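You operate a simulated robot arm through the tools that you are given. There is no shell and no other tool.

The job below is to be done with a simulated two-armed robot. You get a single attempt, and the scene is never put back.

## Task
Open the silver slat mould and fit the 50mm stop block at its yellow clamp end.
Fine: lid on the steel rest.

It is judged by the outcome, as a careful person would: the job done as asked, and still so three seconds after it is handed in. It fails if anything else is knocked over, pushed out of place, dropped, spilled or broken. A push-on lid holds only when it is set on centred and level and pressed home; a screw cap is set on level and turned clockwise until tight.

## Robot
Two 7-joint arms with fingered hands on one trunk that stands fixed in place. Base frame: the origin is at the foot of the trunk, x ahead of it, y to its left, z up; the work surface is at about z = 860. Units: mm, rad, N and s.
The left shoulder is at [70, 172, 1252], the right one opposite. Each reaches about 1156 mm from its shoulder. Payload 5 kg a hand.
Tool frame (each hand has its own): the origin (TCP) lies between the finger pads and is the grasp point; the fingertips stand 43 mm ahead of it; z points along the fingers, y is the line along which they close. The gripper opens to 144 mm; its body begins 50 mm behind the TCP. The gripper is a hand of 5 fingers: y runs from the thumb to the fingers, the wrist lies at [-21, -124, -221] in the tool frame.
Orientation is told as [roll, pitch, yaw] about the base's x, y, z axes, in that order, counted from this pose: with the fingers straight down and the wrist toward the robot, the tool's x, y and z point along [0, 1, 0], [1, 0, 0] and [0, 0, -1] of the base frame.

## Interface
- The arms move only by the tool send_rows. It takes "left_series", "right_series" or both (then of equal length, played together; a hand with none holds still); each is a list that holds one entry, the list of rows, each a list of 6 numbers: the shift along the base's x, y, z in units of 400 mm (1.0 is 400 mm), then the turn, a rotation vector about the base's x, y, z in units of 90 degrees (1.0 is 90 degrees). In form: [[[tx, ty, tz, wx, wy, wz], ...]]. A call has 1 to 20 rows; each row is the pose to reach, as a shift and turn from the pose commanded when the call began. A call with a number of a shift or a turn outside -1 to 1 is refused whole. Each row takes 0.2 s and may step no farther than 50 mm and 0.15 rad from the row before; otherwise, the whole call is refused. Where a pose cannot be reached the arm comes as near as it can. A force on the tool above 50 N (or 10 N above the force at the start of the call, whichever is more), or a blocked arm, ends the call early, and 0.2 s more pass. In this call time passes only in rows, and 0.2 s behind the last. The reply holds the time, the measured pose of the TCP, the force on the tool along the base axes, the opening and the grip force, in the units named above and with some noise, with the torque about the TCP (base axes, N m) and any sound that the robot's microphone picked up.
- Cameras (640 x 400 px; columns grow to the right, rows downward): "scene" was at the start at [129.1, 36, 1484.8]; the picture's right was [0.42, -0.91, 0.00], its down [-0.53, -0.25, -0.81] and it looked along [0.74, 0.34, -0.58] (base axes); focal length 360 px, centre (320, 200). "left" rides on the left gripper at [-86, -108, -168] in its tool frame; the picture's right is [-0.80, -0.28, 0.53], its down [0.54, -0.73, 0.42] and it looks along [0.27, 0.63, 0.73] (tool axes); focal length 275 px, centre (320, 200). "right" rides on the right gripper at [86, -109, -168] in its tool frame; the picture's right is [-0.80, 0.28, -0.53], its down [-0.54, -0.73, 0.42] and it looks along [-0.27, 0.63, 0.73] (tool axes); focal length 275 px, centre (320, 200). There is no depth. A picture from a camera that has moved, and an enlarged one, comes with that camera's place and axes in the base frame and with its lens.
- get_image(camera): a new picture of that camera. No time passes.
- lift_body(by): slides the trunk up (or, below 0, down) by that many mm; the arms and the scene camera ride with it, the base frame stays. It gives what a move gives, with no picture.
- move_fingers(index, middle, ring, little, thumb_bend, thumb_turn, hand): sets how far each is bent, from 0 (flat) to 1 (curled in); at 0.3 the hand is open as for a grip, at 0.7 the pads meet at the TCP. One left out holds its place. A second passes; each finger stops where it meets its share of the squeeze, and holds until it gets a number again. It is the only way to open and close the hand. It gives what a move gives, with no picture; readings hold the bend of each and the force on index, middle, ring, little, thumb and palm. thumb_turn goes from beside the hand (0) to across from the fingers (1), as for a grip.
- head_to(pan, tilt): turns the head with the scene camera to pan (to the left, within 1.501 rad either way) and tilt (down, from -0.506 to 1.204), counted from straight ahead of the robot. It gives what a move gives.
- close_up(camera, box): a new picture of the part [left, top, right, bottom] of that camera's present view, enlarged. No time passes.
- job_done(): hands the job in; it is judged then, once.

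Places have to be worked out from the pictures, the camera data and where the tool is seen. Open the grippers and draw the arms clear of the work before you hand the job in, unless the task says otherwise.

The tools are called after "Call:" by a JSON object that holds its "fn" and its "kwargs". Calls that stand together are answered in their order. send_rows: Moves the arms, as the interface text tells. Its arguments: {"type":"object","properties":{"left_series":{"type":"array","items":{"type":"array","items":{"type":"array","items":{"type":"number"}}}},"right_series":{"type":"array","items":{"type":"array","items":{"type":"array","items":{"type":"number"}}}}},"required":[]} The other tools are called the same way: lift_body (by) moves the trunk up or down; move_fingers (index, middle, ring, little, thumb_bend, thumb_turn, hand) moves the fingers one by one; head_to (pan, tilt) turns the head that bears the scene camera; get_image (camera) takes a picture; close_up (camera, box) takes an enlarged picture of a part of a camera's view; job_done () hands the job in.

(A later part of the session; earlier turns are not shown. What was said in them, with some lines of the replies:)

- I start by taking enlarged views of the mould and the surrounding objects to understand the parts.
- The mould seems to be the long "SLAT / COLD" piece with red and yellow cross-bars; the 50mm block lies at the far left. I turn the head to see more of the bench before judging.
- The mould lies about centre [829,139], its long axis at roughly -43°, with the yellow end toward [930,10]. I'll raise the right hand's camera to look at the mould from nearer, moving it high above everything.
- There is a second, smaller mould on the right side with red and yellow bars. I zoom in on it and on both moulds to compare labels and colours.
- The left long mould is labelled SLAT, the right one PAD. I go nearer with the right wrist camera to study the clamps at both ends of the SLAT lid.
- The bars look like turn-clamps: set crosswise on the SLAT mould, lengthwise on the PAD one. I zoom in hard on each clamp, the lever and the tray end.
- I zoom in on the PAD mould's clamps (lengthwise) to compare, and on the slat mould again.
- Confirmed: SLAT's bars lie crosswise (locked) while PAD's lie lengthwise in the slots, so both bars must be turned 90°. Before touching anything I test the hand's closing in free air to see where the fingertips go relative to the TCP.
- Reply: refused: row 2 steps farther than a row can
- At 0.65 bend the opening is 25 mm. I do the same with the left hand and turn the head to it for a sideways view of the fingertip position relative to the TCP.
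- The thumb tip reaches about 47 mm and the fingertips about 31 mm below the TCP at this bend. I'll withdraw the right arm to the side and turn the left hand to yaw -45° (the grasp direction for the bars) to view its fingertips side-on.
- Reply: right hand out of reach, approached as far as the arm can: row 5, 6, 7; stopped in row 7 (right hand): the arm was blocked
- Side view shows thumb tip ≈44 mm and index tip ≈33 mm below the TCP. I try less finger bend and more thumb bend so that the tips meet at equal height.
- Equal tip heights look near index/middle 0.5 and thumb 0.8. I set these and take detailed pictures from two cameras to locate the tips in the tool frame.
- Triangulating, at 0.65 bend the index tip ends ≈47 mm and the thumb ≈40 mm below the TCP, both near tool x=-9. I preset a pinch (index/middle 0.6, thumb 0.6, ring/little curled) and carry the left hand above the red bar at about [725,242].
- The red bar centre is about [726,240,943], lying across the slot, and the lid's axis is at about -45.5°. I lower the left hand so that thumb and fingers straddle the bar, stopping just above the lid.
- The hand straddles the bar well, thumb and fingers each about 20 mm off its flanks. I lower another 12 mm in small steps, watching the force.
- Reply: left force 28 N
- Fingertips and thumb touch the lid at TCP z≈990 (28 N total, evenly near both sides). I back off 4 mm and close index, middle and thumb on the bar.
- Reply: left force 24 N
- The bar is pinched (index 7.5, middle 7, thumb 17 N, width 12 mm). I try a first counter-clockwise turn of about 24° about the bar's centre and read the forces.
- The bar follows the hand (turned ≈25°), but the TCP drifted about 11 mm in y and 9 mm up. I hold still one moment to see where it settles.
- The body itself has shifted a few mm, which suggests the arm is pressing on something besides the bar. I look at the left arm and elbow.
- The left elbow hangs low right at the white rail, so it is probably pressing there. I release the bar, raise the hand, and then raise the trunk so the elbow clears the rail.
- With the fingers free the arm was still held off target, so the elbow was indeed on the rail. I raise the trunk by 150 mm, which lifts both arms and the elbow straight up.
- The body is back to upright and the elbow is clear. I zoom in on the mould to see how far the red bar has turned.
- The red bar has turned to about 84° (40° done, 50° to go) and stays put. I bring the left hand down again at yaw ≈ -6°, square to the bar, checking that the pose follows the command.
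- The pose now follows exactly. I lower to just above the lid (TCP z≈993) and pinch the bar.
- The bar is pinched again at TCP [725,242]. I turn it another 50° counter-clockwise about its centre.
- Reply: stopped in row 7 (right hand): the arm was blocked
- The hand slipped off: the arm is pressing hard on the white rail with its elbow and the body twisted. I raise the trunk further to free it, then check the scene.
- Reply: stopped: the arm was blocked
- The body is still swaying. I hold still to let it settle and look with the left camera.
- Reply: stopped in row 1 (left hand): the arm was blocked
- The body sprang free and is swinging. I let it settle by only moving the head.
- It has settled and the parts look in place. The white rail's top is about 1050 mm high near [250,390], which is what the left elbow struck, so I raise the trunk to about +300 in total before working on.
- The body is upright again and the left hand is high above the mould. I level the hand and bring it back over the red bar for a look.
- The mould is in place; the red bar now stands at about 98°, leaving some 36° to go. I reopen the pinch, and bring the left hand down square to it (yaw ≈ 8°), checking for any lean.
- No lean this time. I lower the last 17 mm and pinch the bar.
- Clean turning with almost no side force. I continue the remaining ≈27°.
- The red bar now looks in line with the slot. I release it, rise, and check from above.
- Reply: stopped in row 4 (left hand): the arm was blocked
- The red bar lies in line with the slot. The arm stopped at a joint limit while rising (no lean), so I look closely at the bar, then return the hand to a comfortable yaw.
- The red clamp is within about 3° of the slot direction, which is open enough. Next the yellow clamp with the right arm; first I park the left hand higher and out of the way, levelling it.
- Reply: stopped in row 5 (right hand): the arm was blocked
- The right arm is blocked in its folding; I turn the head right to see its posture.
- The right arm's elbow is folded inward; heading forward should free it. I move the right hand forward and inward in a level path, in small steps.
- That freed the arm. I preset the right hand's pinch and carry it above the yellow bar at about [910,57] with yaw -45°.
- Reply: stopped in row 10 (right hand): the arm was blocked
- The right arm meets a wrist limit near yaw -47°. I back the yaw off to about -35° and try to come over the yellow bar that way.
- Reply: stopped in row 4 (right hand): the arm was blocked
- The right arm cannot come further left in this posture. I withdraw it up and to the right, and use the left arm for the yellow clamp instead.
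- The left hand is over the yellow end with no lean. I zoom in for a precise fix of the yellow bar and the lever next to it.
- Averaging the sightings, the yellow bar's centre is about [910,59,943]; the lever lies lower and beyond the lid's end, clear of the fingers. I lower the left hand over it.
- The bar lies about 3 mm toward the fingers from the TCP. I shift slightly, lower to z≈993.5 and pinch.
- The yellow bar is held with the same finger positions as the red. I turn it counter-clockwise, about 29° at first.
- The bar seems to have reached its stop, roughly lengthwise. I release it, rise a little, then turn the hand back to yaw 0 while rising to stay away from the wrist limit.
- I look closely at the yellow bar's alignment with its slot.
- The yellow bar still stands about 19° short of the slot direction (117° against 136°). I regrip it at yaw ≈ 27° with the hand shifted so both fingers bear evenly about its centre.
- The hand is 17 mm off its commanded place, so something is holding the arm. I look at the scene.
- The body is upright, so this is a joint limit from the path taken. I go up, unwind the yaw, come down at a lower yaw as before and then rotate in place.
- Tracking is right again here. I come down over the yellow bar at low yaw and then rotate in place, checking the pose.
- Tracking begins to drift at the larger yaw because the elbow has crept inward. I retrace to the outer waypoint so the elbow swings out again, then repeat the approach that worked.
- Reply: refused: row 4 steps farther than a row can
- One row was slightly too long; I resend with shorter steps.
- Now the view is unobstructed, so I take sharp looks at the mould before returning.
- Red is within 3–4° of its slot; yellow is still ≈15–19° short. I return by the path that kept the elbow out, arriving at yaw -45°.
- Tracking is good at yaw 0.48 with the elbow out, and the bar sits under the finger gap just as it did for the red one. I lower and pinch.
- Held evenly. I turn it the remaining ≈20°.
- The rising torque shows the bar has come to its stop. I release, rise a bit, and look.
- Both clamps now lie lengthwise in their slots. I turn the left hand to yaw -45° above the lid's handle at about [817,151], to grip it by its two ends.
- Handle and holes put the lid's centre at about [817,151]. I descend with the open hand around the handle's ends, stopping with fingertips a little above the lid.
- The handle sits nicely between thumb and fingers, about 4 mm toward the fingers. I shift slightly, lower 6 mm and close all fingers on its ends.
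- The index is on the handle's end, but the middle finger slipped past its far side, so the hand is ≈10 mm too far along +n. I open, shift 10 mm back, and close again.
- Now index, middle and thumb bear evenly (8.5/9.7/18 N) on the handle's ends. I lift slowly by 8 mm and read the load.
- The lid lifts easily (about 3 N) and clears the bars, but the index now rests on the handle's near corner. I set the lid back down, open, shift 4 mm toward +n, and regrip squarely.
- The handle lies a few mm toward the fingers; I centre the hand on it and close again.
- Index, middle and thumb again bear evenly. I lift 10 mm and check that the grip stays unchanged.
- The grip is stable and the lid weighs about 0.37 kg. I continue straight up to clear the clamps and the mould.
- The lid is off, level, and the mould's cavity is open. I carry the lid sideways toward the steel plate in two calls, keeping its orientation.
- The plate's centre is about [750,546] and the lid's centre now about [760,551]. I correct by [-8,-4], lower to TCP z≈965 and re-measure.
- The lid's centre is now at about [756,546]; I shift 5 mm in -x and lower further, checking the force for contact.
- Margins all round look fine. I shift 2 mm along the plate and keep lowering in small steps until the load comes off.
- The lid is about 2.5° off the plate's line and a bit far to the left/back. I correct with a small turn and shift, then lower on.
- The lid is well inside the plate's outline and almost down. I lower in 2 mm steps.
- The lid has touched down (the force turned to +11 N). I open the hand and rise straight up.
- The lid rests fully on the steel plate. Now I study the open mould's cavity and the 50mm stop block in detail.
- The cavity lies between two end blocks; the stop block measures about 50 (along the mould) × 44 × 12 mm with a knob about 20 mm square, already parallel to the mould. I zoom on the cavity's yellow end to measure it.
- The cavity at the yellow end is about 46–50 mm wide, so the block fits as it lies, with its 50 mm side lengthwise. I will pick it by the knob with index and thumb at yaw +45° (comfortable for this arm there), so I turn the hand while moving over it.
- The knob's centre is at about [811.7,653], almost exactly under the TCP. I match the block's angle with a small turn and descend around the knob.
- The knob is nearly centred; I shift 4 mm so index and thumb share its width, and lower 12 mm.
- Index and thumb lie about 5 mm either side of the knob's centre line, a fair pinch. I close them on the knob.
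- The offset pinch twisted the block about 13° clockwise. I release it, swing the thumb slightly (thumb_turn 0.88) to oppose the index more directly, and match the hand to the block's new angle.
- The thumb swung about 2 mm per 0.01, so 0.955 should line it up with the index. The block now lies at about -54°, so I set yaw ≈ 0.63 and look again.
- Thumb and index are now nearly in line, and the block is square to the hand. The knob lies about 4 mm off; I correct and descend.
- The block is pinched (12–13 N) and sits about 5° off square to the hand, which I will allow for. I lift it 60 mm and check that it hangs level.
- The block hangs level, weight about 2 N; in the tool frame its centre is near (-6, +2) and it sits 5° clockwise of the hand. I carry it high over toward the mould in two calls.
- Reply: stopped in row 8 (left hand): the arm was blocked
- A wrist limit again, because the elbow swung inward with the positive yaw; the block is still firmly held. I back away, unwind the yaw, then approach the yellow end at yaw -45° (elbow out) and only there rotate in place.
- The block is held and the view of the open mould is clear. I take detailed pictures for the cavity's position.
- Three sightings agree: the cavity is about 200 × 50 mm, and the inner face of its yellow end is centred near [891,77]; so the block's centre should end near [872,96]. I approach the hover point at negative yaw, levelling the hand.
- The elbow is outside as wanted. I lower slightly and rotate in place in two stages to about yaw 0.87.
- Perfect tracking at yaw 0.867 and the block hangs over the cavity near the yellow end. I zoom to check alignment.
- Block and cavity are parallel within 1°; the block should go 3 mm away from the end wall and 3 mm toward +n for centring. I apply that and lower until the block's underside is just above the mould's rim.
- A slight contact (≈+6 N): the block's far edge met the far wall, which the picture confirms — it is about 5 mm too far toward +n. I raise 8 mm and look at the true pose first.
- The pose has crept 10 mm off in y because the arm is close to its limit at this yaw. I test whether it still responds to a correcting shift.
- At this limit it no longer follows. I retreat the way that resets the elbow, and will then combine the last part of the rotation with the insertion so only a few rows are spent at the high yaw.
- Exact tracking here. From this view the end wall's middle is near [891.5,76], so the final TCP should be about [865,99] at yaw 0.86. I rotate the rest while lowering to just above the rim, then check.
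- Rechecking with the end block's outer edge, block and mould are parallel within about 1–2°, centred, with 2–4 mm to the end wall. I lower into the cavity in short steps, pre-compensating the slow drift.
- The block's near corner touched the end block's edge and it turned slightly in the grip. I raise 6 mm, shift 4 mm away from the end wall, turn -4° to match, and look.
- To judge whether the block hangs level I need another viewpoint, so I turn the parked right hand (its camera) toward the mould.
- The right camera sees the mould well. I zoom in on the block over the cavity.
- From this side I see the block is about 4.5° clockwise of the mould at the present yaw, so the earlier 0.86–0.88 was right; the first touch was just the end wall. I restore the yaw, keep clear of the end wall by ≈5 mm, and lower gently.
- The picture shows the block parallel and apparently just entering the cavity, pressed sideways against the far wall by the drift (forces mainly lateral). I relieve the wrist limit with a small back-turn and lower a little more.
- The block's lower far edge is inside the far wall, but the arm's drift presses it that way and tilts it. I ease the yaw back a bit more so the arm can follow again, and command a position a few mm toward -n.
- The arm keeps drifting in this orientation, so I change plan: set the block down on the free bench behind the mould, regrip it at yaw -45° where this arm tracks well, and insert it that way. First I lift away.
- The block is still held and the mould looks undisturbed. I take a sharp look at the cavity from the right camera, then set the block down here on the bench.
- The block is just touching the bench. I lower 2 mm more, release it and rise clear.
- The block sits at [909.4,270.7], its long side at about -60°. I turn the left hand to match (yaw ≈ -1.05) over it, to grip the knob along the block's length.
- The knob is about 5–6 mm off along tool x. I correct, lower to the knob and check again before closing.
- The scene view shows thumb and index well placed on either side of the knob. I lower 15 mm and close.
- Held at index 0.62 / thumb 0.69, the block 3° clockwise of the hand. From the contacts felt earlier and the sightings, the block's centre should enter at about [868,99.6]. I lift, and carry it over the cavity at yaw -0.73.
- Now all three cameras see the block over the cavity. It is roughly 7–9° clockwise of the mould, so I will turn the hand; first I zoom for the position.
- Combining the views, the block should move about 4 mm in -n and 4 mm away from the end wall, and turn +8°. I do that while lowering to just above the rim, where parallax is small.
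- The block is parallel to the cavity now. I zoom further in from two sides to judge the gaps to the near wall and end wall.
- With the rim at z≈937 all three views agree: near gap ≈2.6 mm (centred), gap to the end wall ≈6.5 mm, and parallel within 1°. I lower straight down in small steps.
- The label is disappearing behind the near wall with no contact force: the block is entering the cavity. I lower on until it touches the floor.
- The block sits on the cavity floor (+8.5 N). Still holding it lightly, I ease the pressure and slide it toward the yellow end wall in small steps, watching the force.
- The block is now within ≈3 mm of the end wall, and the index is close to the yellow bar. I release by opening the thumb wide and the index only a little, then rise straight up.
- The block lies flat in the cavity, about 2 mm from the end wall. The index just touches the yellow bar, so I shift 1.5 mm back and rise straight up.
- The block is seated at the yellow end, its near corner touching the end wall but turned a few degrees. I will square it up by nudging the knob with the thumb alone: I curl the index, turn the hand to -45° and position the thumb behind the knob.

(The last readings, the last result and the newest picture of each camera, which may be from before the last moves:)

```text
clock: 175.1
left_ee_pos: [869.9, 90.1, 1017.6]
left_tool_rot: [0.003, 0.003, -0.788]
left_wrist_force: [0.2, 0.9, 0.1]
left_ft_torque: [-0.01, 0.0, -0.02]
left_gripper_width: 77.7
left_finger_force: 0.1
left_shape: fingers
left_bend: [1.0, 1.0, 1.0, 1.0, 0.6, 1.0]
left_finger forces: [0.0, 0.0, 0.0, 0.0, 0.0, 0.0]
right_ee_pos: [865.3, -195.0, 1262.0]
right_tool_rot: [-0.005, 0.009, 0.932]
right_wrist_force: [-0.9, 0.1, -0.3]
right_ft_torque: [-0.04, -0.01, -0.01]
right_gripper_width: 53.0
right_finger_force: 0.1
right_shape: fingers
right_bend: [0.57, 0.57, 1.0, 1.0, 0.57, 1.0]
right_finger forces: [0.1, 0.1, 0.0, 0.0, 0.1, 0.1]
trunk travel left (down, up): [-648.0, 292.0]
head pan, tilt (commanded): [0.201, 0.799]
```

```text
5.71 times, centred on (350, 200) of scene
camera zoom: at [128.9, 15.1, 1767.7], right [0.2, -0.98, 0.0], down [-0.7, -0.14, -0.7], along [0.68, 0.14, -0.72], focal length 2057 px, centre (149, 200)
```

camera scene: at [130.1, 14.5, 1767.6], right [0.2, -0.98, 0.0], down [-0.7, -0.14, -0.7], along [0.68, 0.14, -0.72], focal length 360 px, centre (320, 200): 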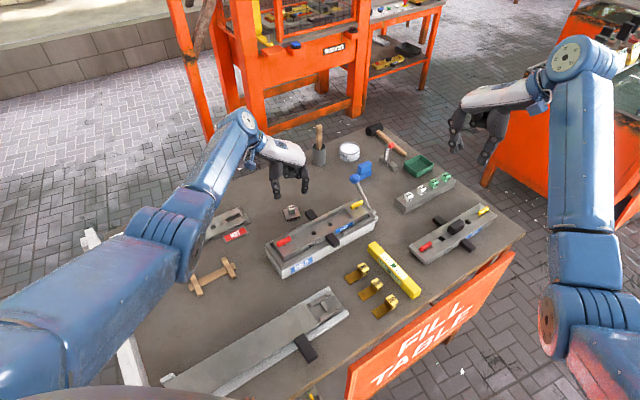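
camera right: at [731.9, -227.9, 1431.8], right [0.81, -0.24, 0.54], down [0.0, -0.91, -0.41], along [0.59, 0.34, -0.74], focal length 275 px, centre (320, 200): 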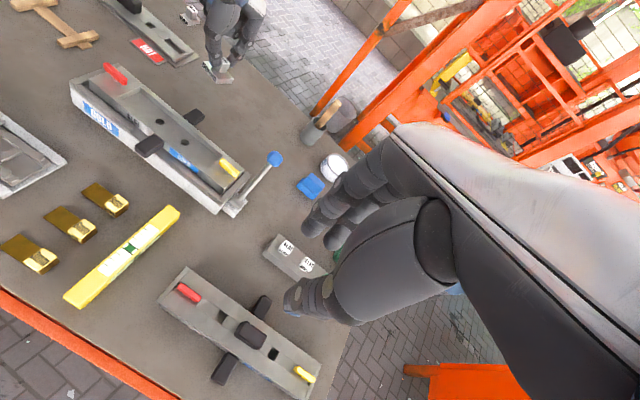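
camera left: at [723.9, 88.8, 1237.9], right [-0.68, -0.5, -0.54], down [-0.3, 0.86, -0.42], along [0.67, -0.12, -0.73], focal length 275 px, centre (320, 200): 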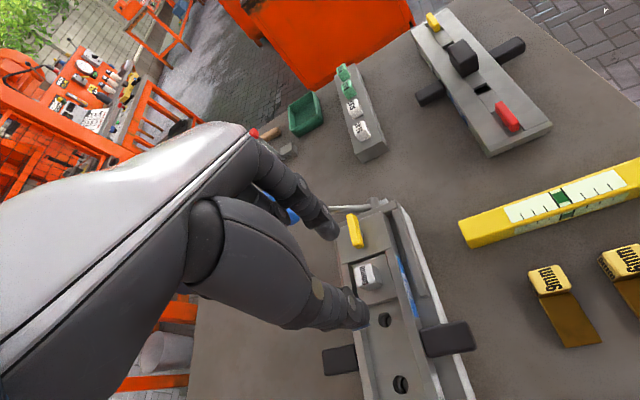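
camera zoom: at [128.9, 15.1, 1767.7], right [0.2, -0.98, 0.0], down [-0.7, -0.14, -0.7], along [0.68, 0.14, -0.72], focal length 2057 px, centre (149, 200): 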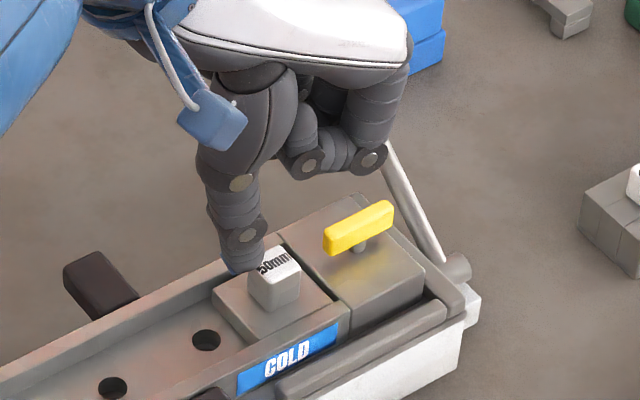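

The thumb is about 5 mm too far toward +n and rather close behind the knob. I shift -n 4.6 mm and back 6 mm, then lower it to knob height.

Call:
{"fn": "send_rows", "kwargs": {"left_series": [[[-0.01, 0.001, 0, 0, 0, 0], [-0.0187, 0.0025, -0.02, 0, 0, 0], [-0.0187, 0.0025, -0.045, 0, 0, 0]]]}}

Call:
{"fn": "close_up", "kwargs": {"camera": "right", "box": [180, 115, 250, 195]}}

Call:
{"fn": "close_up", "kwargs": {"camera": "scene", "box": [310, 165, 390, 235]}}

```text
clock: 175.9
left_ee_pos: [862.6, 92.2, 1000.1]
left_tool_rot: [0.003, 0.001, -0.787]
left_wrist_force: [0.0, 0.4, 0.2]
left_ft_torque: [0.0, 0.05, -0.01]
left_gripper_width: 77.9
left_finger_force: 0.2
left_shape: fingers
left_bend: [1.0, 1.0, 1.0, 1.0, 0.6, 1.0]
left_finger forces: [0.1, 0.1, 0.0, 0.0, 0.0, 0.1]
right_ee_pos: [865.9, -195.5, 1261.6]
right_tool_rot: [-0.005, 0.01, 0.933]
right_wrist_force: [0.0, -0.2, -0.1]
right_ft_torque: [0.01, -0.02, -0.01]
right_gripper_width: 53.2
right_finger_force: 0.0
right_shape: fingers
right_bend: [0.57, 0.57, 1.0, 1.0, 0.57, 1.0]
right_finger forces: [0.0, 0.0, 0.0, 0.0, 0.0, 0.0]
trunk travel left (down, up): [-648.0, 292.0]
head pan, tilt (commanded): [0.201, 0.799]
```

```text
5.00 times, centred on (215, 155) of right
camera zoom: at [732.1, -229.1, 1431.4], right [0.81, -0.24, 0.54], down [0.0, -0.91, -0.41], along [0.59, 0.34, -0.74], focal length 1376 px, centre (845, 425)
```

zoom: 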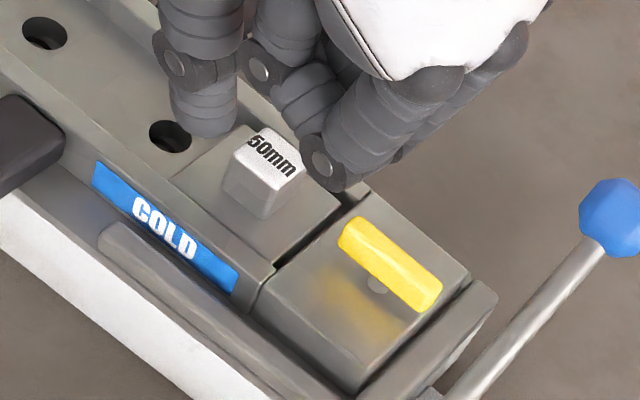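

```text
5.71 times, centred on (350, 200) of scene
camera zoom: at [129.6, 14.6, 1767.6], right [0.2, -0.98, 0.0], down [-0.7, -0.14, -0.7], along [0.68, 0.14, -0.72], focal length 2057 px, centre (149, 200)
```

zoom: 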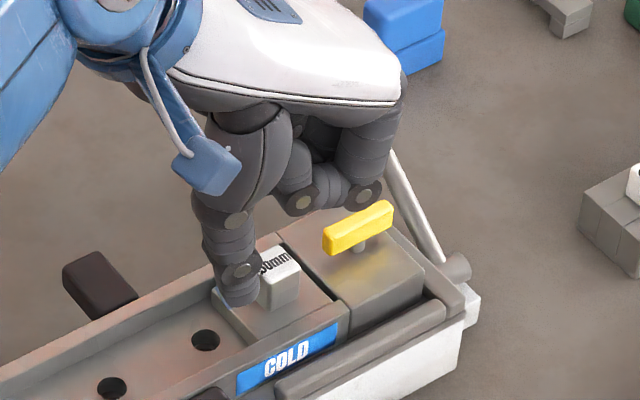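

The thumb is now in line behind the knob. I lower 5 mm and push gently toward the yellow end, watching the force.

Call:
{"fn": "send_rows", "kwargs": {"left_series": [[[0, 0, -0.0125, 0, 0, 0], [0.006, -0.006, -0.0125, 0, 0, 0], [0.012, -0.012, -0.0125, 0, 0, 0]]]}}

Call:
{"fn": "close_up", "kwargs": {"camera": "right", "box": [180, 115, 250, 195]}}

Call:
{"fn": "close_up", "kwargs": {"camera": "scene", "box": [310, 165, 390, 235]}}

```text
clock: 176.7
left_ee_pos: [868.3, 86.9, 995.9]
left_tool_rot: [0.004, 0.002, -0.785]
left_wrist_force: [-0.3, 0.5, -0.4]
left_ft_torque: [0.03, -0.04, 0.02]
left_gripper_width: 78.0
left_finger_force: 0.5
left_shape: fingers
left_bend: [1.0, 1.0, 1.0, 1.0, 0.6, 1.0]
left_finger forces: [0.0, 0.0, 0.1, 0.0, 0.2, 0.0]
right_ee_pos: [865.4, -196.6, 1262.2]
right_tool_rot: [-0.004, 0.009, 0.933]
right_wrist_force: [0.1, 0.3, 0.3]
right_ft_torque: [0.0, 0.04, 0.02]
right_gripper_width: 52.9
right_finger_force: 0.1
right_shape: fingers
right_bend: [0.57, 0.57, 1.0, 1.0, 0.57, 1.0]
right_finger forces: [0.0, 0.0, 0.1, 0.1, 0.0, 0.0]
trunk travel left (down, up): [-648.0, 292.0]
head pan, tilt (commanded): [0.201, 0.799]
```

```text
5.00 times, centred on (215, 155) of right
camera zoom: at [731.6, -229.2, 1431.7], right [0.81, -0.24, 0.54], down [0.0, -0.91, -0.41], along [0.59, 0.34, -0.74], focal length 1376 px, centre (845, 425)
```

zoom: 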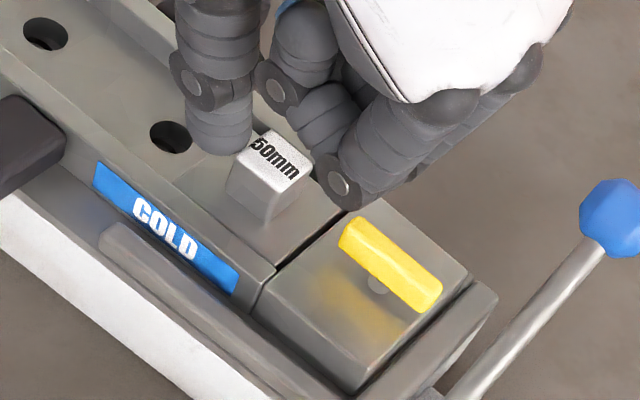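

```text
5.71 times, centred on (350, 200) of scene
camera zoom: at [129.0, 14.6, 1767.7], right [0.2, -0.98, 0.0], down [-0.7, -0.14, -0.7], along [0.68, 0.14, -0.72], focal length 2057 px, centre (149, 200)
```

zoom: 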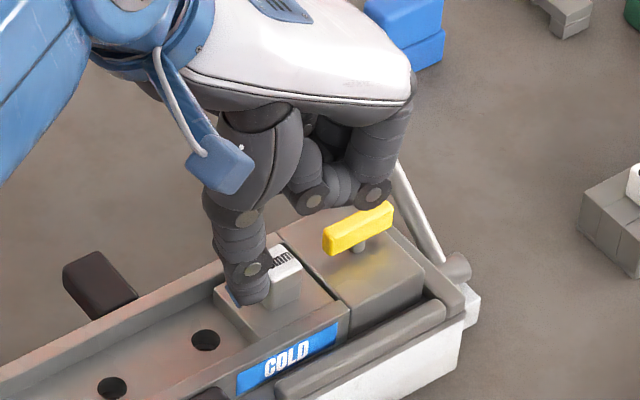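

Call:
{"fn": "send_rows", "kwargs": {"left_series": [[[0.004, -0.004, 0, 0, 0, 0], [0.008, -0.008, 0, 0, 0, 0]]]}}

Call:
{"fn": "close_up", "kwargs": {"camera": "right", "box": [195, 130, 245, 185]}}

Call:
{"fn": "close_up", "kwargs": {"camera": "scene", "box": [325, 180, 385, 230]}}

```text
clock: 177.3
left_ee_pos: [871.5, 83.5, 997.2]
left_tool_rot: [0.005, 0.001, -0.785]
left_wrist_force: [-0.7, 0.0, 0.5]
left_ft_torque: [0.02, 0.01, 0.01]
left_gripper_width: 78.3
left_finger_force: 0.5
left_shape: fingers
left_bend: [1.0, 1.0, 1.0, 1.0, 0.59, 1.0]
left_finger forces: [0.1, 0.0, 0.1, 0.0, 1.2, 0.1]
right_ee_pos: [866.1, -195.9, 1260.8]
right_tool_rot: [-0.005, 0.009, 0.932]
right_wrist_force: [0.1, -0.1, 1.2]
right_ft_torque: [0.01, -0.02, -0.02]
right_gripper_width: 53.1
right_finger_force: 0.0
right_shape: fingers
right_bend: [0.57, 0.57, 1.0, 1.0, 0.57, 1.0]
right_finger forces: [0.0, 0.0, 0.0, 0.0, 0.0, 0.0]
trunk travel left (down, up): [-648.0, 292.0]
head pan, tilt (commanded): [0.201, 0.799]
```

```text
7.27 times, centred on (220, 158) of right
camera zoom: at [731.5, -229.0, 1431.8], right [0.81, -0.24, 0.54], down [0.0, -0.91, -0.41], along [0.59, 0.34, -0.74], focal length 2002 px, centre (1047, 509)
```

zoom: 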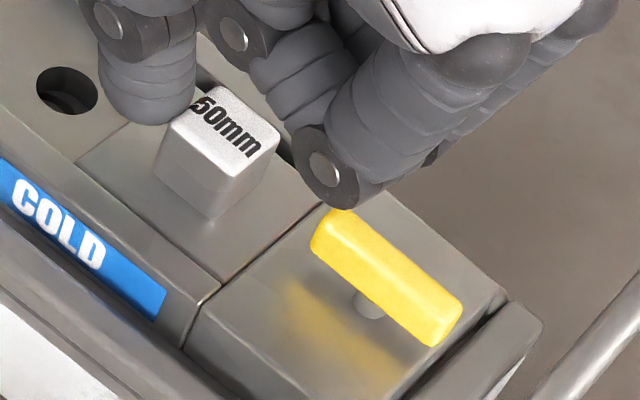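

```text
8.00 times, centred on (355, 205) of scene
camera zoom: at [128.9, 14.8, 1767.7], right [0.2, -0.98, 0.0], down [-0.7, -0.14, -0.7], along [0.68, 0.14, -0.72], focal length 2880 px, centre (40, 160)
```

zoom: 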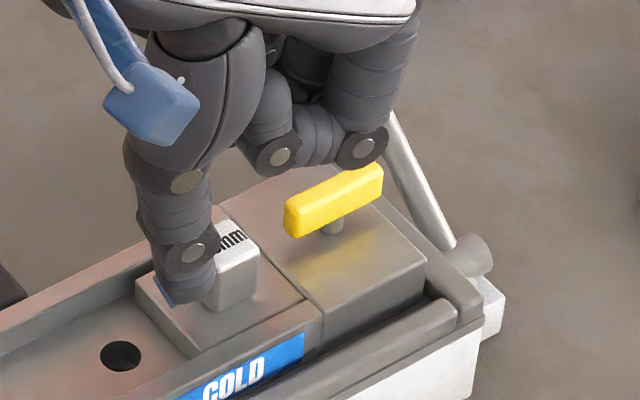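

The block is now flush against the yellow end wall and square in the cavity. I draw the thumb back from the knob and lift the hand straight up.

Call:
{"fn": "send_rows", "kwargs": {"left_series": [[[-0.01, 0.01, 0, 0, 0, 0], [-0.018, 0.018, 0.02, 0, 0, 0], [-0.018, 0.018, 0.1, 0, 0, 0], [-0.018, 0.018, 0.2, 0, 0, 0], [-0.018, 0.018, 0.3, 0, 0, 0]]]}}

Call:
{"fn": "close_up", "kwargs": {"camera": "right", "box": [180, 115, 260, 195]}}

Call:
{"fn": "close_up", "kwargs": {"camera": "scene", "box": [260, 180, 400, 290]}}

```text
clock: 178.5
left_ee_pos: [863.4, 91.6, 1114.6]
left_tool_rot: [0.002, 0.003, -0.786]
left_wrist_force: [-0.5, 0.0, -1.2]
left_ft_torque: [-0.01, -0.04, 0.03]
left_gripper_width: 78.1
left_finger_force: 0.0
left_shape: fingers
left_bend: [1.0, 1.0, 1.0, 1.0, 0.6, 1.0]
left_finger forces: [0.1, 0.1, 0.1, 0.1, 0.0, 0.1]
right_ee_pos: [865.2, -195.3, 1262.2]
right_tool_rot: [-0.006, 0.009, 0.932]
right_wrist_force: [-0.3, 1.2, 1.1]
right_ft_torque: [0.0, -0.03, 0.0]
right_gripper_width: 52.8
right_finger_force: 0.0
right_shape: fingers
right_bend: [0.57, 0.57, 1.0, 1.0, 0.57, 1.0]
right_finger forces: [0.0, 0.0, 0.0, 0.1, 0.0, 0.0]
trunk travel left (down, up): [-648.0, 292.0]
head pan, tilt (commanded): [0.201, 0.799]
```

```text
5.00 times, centred on (220, 155) of right
camera zoom: at [731.0, -229.0, 1432.0], right [0.81, -0.24, 0.54], down [0.0, -0.91, -0.41], along [0.59, 0.34, -0.74], focal length 1376 px, centre (820, 425)
```

zoom: 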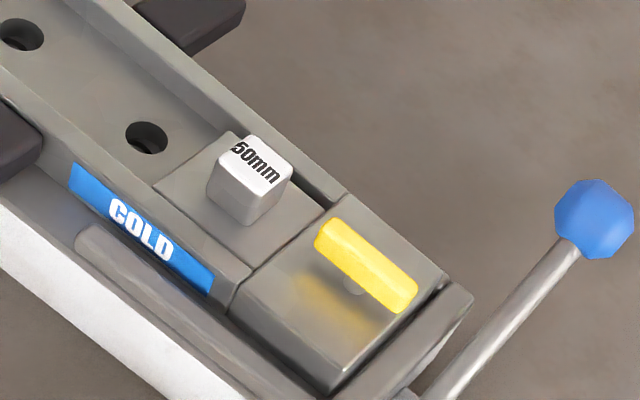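

```text
3.64 times, centred on (330, 235) of scene
camera zoom: at [128.3, 14.8, 1767.7], right [0.2, -0.98, 0.0], down [-0.7, -0.14, -0.7], along [0.68, 0.14, -0.72], focal length 1309 px, centre (284, 73)
```

zoom: 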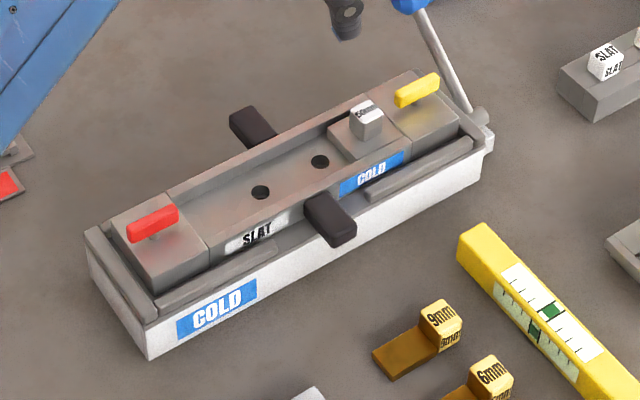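

The 50mm block is seated square and flush at the yellow clamp end. Now I withdraw both arms high and clear and open the hands.

Call:
{"fn": "send_rows", "kwargs": {"left_series": [[[-0.03, 0.03, 0.08, 0, 0, 0.04], [-0.08, 0.09, 0.14, 0, 0, 0.09], [-0.14, 0.17, 0.19, 0, 0, 0.14], [-0.2, 0.25, 0.23, 0, 0, 0.19], [-0.27, 0.33, 0.27, 0, 0, 0.24], [-0.34, 0.41, 0.3, 0, 0, 0.29], [-0.41, 0.49, 0.32, 0, 0, 0.34], [-0.48, 0.57, 0.34, 0, 0, 0.39], [-0.55, 0.65, 0.36, 0, 0, 0.44], [-0.61, 0.73, 0.38, 0, 0, 0.48], [-0.66, 0.8, 0.4, 0, 0, 0.5]]], "right_series": [[[0, 0, 0.02, 0, 0, -0.06], [0, 0, 0.04, 0, 0, -0.12], [0, 0, 0.06, 0, 0, -0.18], [0, 0, 0.06, 0, 0, -0.24], [0, 0, 0.06, 0, 0, -0.3], [0, 0, 0.06, 0, 0, -0.36], [0, 0, 0.06, 0, 0, -0.42], [0, 0, 0.06, 0, 0, -0.48], [0, 0, 0.06, 0, 0, -0.54], [0, 0, 0.06, 0, 0, -0.59], [0, 0, 0.06, 0, 0, -0.59]]]}}

Call:
{"fn": "move_fingers", "kwargs": {"hand": "left", "index": 0.3, "middle": 0.3, "ring": 0.3, "little": 0.3, "thumb_bend": 0.3, "thumb_turn": 0.98}}

Call:
{"fn": "move_fingers", "kwargs": {"hand": "right", "index": 0.3, "middle": 0.3, "ring": 0.3, "little": 0.3, "thumb_bend": 0.3, "thumb_turn": 0.98}}

Call:
{"fn": "head_to", "kwargs": {"pan": 0.4, "tilt": 0.75}}

Call:
{"fn": "get_image", "kwargs": {"camera": "scene"}}

```text
clock: 180.9
left_ee_pos: [598.8, 411.8, 1275.8]
left_tool_rot: [0.001, 0.003, -0.002]
left_wrist_force: [-0.2, 0.0, 0.2]
left_ft_torque: [-0.03, -0.01, -0.02]
left_gripper_width: 77.6
left_finger_force: 0.1
left_shape: fingers
left_bend: [1.0, 1.0, 1.0, 1.0, 0.6, 1.0]
left_finger forces: [0.0, 0.0, 0.0, 0.1, 0.1, 0.0]
right_ee_pos: [864.2, -195.2, 1287.6]
right_tool_rot: [-0.009, 0.008, 0.004]
right_wrist_force: [-0.7, -0.1, 0.5]
right_ft_torque: [-0.02, -0.05, -0.02]
right_gripper_width: 52.9
right_finger_force: 0.1
right_shape: fingers
right_bend: [0.57, 0.57, 1.0, 1.0, 0.57, 1.0]
right_finger forces: [0.0, 0.0, 0.0, 0.1, 0.0, 0.0]
trunk travel left (down, up): [-648.0, 292.0]
head pan, tilt (commanded): [0.201, 0.799]
```

```text
clock: 181.9
left_ee_pos: [601.5, 411.9, 1276.2]
left_tool_rot: [0.004, 0.002, -0.002]
left_wrist_force: [0.1, -0.2, -0.4]
left_ft_torque: [0.01, -0.02, -0.01]
left_gripper_width: 149.4
left_finger_force: 0.2
left_shape: fingers
left_bend: [0.3, 0.3, 0.3, 0.3, 0.3, 0.96]
left_finger forces: [0.0, 0.0, 0.0, 0.0, 0.1, 0.1]
right_ee_pos: [866.2, -196.8, 1284.4]
right_tool_rot: [-0.005, 0.01, 0.005]
right_wrist_force: [0.4, 0.7, -0.2]
right_ft_torque: [0.01, 0.0, 0.01]
right_gripper_width: 53.0
right_finger_force: 0.1
right_shape: fingers
right_bend: [0.57, 0.57, 1.0, 1.0, 0.57, 1.0]
right_finger forces: [0.0, 0.0, 0.0, 0.1, 0.0, 0.0]
trunk travel left (down, up): [-648.0, 292.0]
head pan, tilt (commanded): [0.201, 0.799]
```

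```text
clock: 182.9
left_ee_pos: [600.4, 412.3, 1276.3]
left_tool_rot: [0.003, 0.001, 0.0]
left_wrist_force: [0.0, 0.5, 0.2]
left_ft_torque: [0.0, 0.0, 0.04]
left_gripper_width: 149.4
left_finger_force: 0.2
left_shape: fingers
left_bend: [0.3, 0.3, 0.3, 0.3, 0.3, 0.96]
left_finger forces: [0.0, 0.0, 0.0, 0.1, 0.0, 0.1]
right_ee_pos: [865.6, -195.9, 1286.7]
right_tool_rot: [-0.006, 0.009, 0.005]
right_wrist_force: [0.0, 0.5, -0.8]
right_ft_torque: [0.0, -0.05, -0.02]
right_gripper_width: 149.5
right_finger_force: 0.1
right_shape: fingers
right_bend: [0.3, 0.3, 0.3, 0.3, 0.3, 0.96]
right_finger forces: [0.0, 0.0, 0.0, 0.0, 0.1, 0.0]
trunk travel left (down, up): [-648.0, 292.0]
head pan, tilt (commanded): [0.201, 0.799]
```

```text
clock: 183.6
left_ee_pos: [600.7, 411.6, 1275.9]
left_tool_rot: [0.003, 0.001, 0.0]
left_wrist_force: [-1.4, 0.4, -0.7]
left_ft_torque: [-0.02, 0.02, -0.02]
left_gripper_width: 149.6
left_finger_force: 0.0
left_shape: fingers
left_bend: [0.3, 0.3, 0.3, 0.3, 0.3, 0.96]
left_finger forces: [0.0, 0.1, 0.0, 0.1, 0.1, 0.0]
right_ee_pos: [865.5, -194.6, 1287.0]
right_tool_rot: [-0.006, 0.008, 0.006]
right_wrist_force: [0.4, -0.1, 0.2]
right_ft_torque: [0.0, -0.01, 0.04]
right_gripper_width: 149.4
right_finger_force: 0.0
right_shape: fingers
right_bend: [0.3, 0.3, 0.3, 0.3, 0.3, 0.96]
right_finger forces: [0.0, 0.0, 0.1, 0.0, 0.0, 0.0]
trunk travel left (down, up): [-648.0, 292.0]
head pan, tilt (commanded): [0.4, 0.75]
```

```text
taken
camera scene: at [126.2, 31.1, 1771.7], right [0.39, -0.92, 0.0], down [-0.63, -0.27, -0.73], along [0.67, 0.28, -0.68], focal length 360 px, centre (320, 200)
```

scene: 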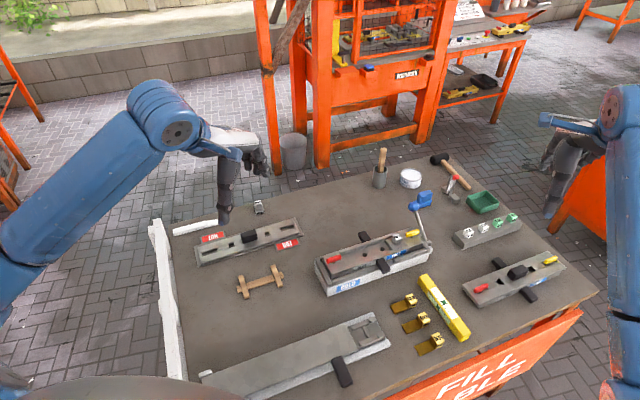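

Both arms are clear. I make last close checks of the lid on the steel plate, the stop block and the neighbouring items, including the fence the elbow touched.

Call:
{"fn": "close_up", "kwargs": {"camera": "scene", "box": [150, 180, 320, 300]}}

Call:
{"fn": "close_up", "kwargs": {"camera": "scene", "box": [305, 190, 445, 300]}}

Call:
{"fn": "close_up", "kwargs": {"camera": "scene", "box": [130, 200, 400, 400]}}

Call:
{"fn": "close_up", "kwargs": {"camera": "scene", "box": [360, 140, 600, 340]}}

```text
3.33 times, centred on (235, 240) of scene
camera zoom: at [126.2, 31.1, 1771.7], right [0.39, -0.92, 0.0], down [-0.63, -0.27, -0.73], along [0.67, 0.28, -0.68], focal length 1200 px, centre (603, 67)
```

zoom: 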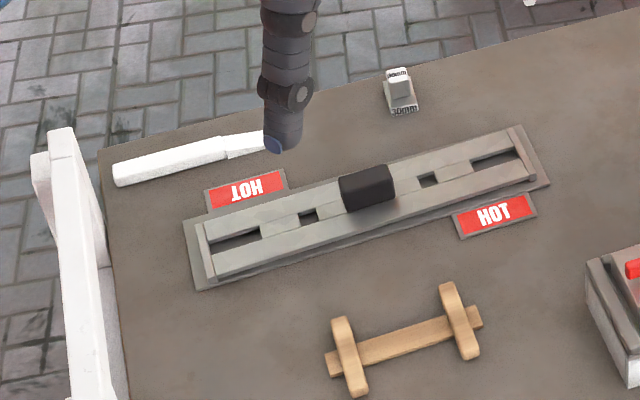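

```text
3.64 times, centred on (375, 245) of scene
camera zoom: at [126.2, 31.1, 1771.7], right [0.39, -0.92, 0.0], down [-0.63, -0.27, -0.73], along [0.67, 0.28, -0.68], focal length 1309 px, centre (120, 36)
```

zoom: 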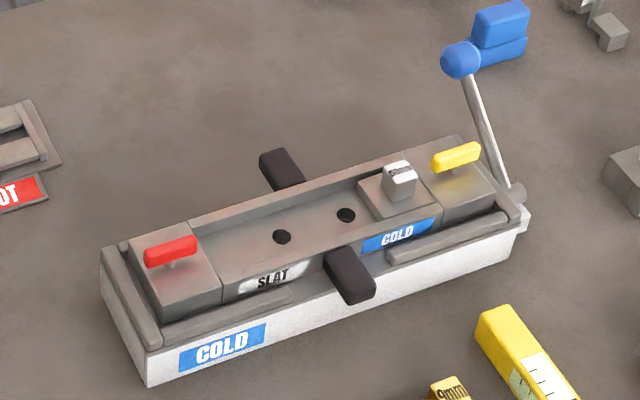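

```text
2.00 times, centred on (265, 300) of scene
camera zoom: at [126.2, 31.1, 1771.7], right [0.39, -0.92, 0.0], down [-0.63, -0.27, -0.73], along [0.67, 0.28, -0.68], focal length 720 px, centre (430, 0)
```

zoom: 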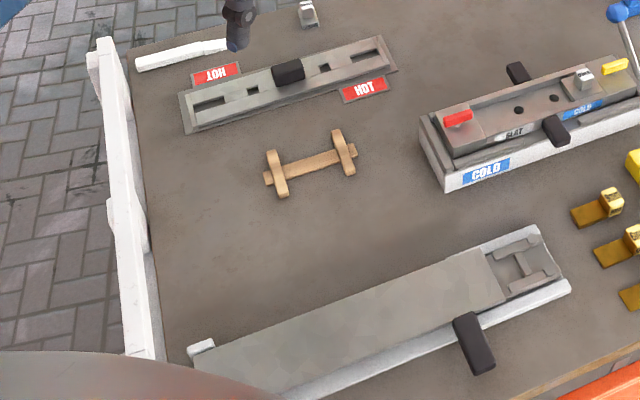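

```text
2.00 times, centred on (480, 240) of scene
camera zoom: at [126.2, 31.1, 1771.7], right [0.39, -0.92, 0.0], down [-0.63, -0.27, -0.73], along [0.67, 0.28, -0.68], focal length 720 px, centre (0, 120)
```

zoom: 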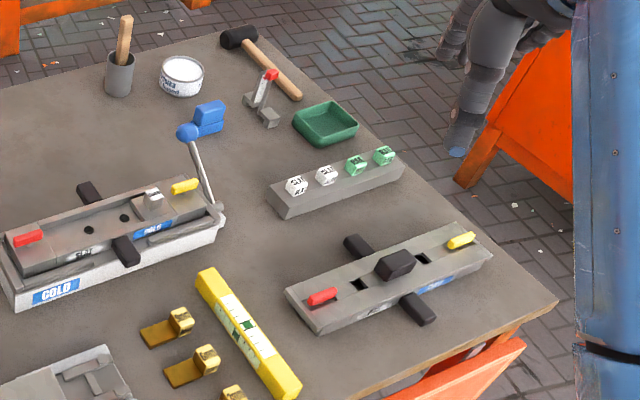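

The lid lies fully on the steel plate. The 50mm block sits flush at the SLAT mould's yellow end, the rest of the bench shows nothing moved or fallen, and both open hands are clear. I hand the job in.

Call:
{"fn": "job_done", "kwargs": {}}

```text
The job is handed in.
```

The silver SLAT mould is open, and the 50mm stop block is in the cavity at the yellow clamp end. It sits flat and tight against the end wall. I turned both clamps, red and yellow, lengthwise to free the lid. The lid lies fully on the steel plate between the two HOT labels, which I took to be the steel rest.

Three things happened along the way:

- **Elbow against the white rail:** while turning the red clamp, the left elbow pressed hard on the white rail at the left edge of the bench, and the robot's body twisted and swung free. I raised the trunk to clear it. The final pictures show the rail and everything else where they were.
- **Stop block set down once:** the arm could not hold its position at the angle of my first grip, and the block touched the mould's rim a few times. I set it on the bench behind the mould, gripped it again and fitted it from there.
- **Light touch on the yellow bar:** the index finger brushed the yellow bar as I released the block. The bar stayed lengthwise.

Both hands are open and well clear of the bench. The trunk is still about 300 mm above its starting height.
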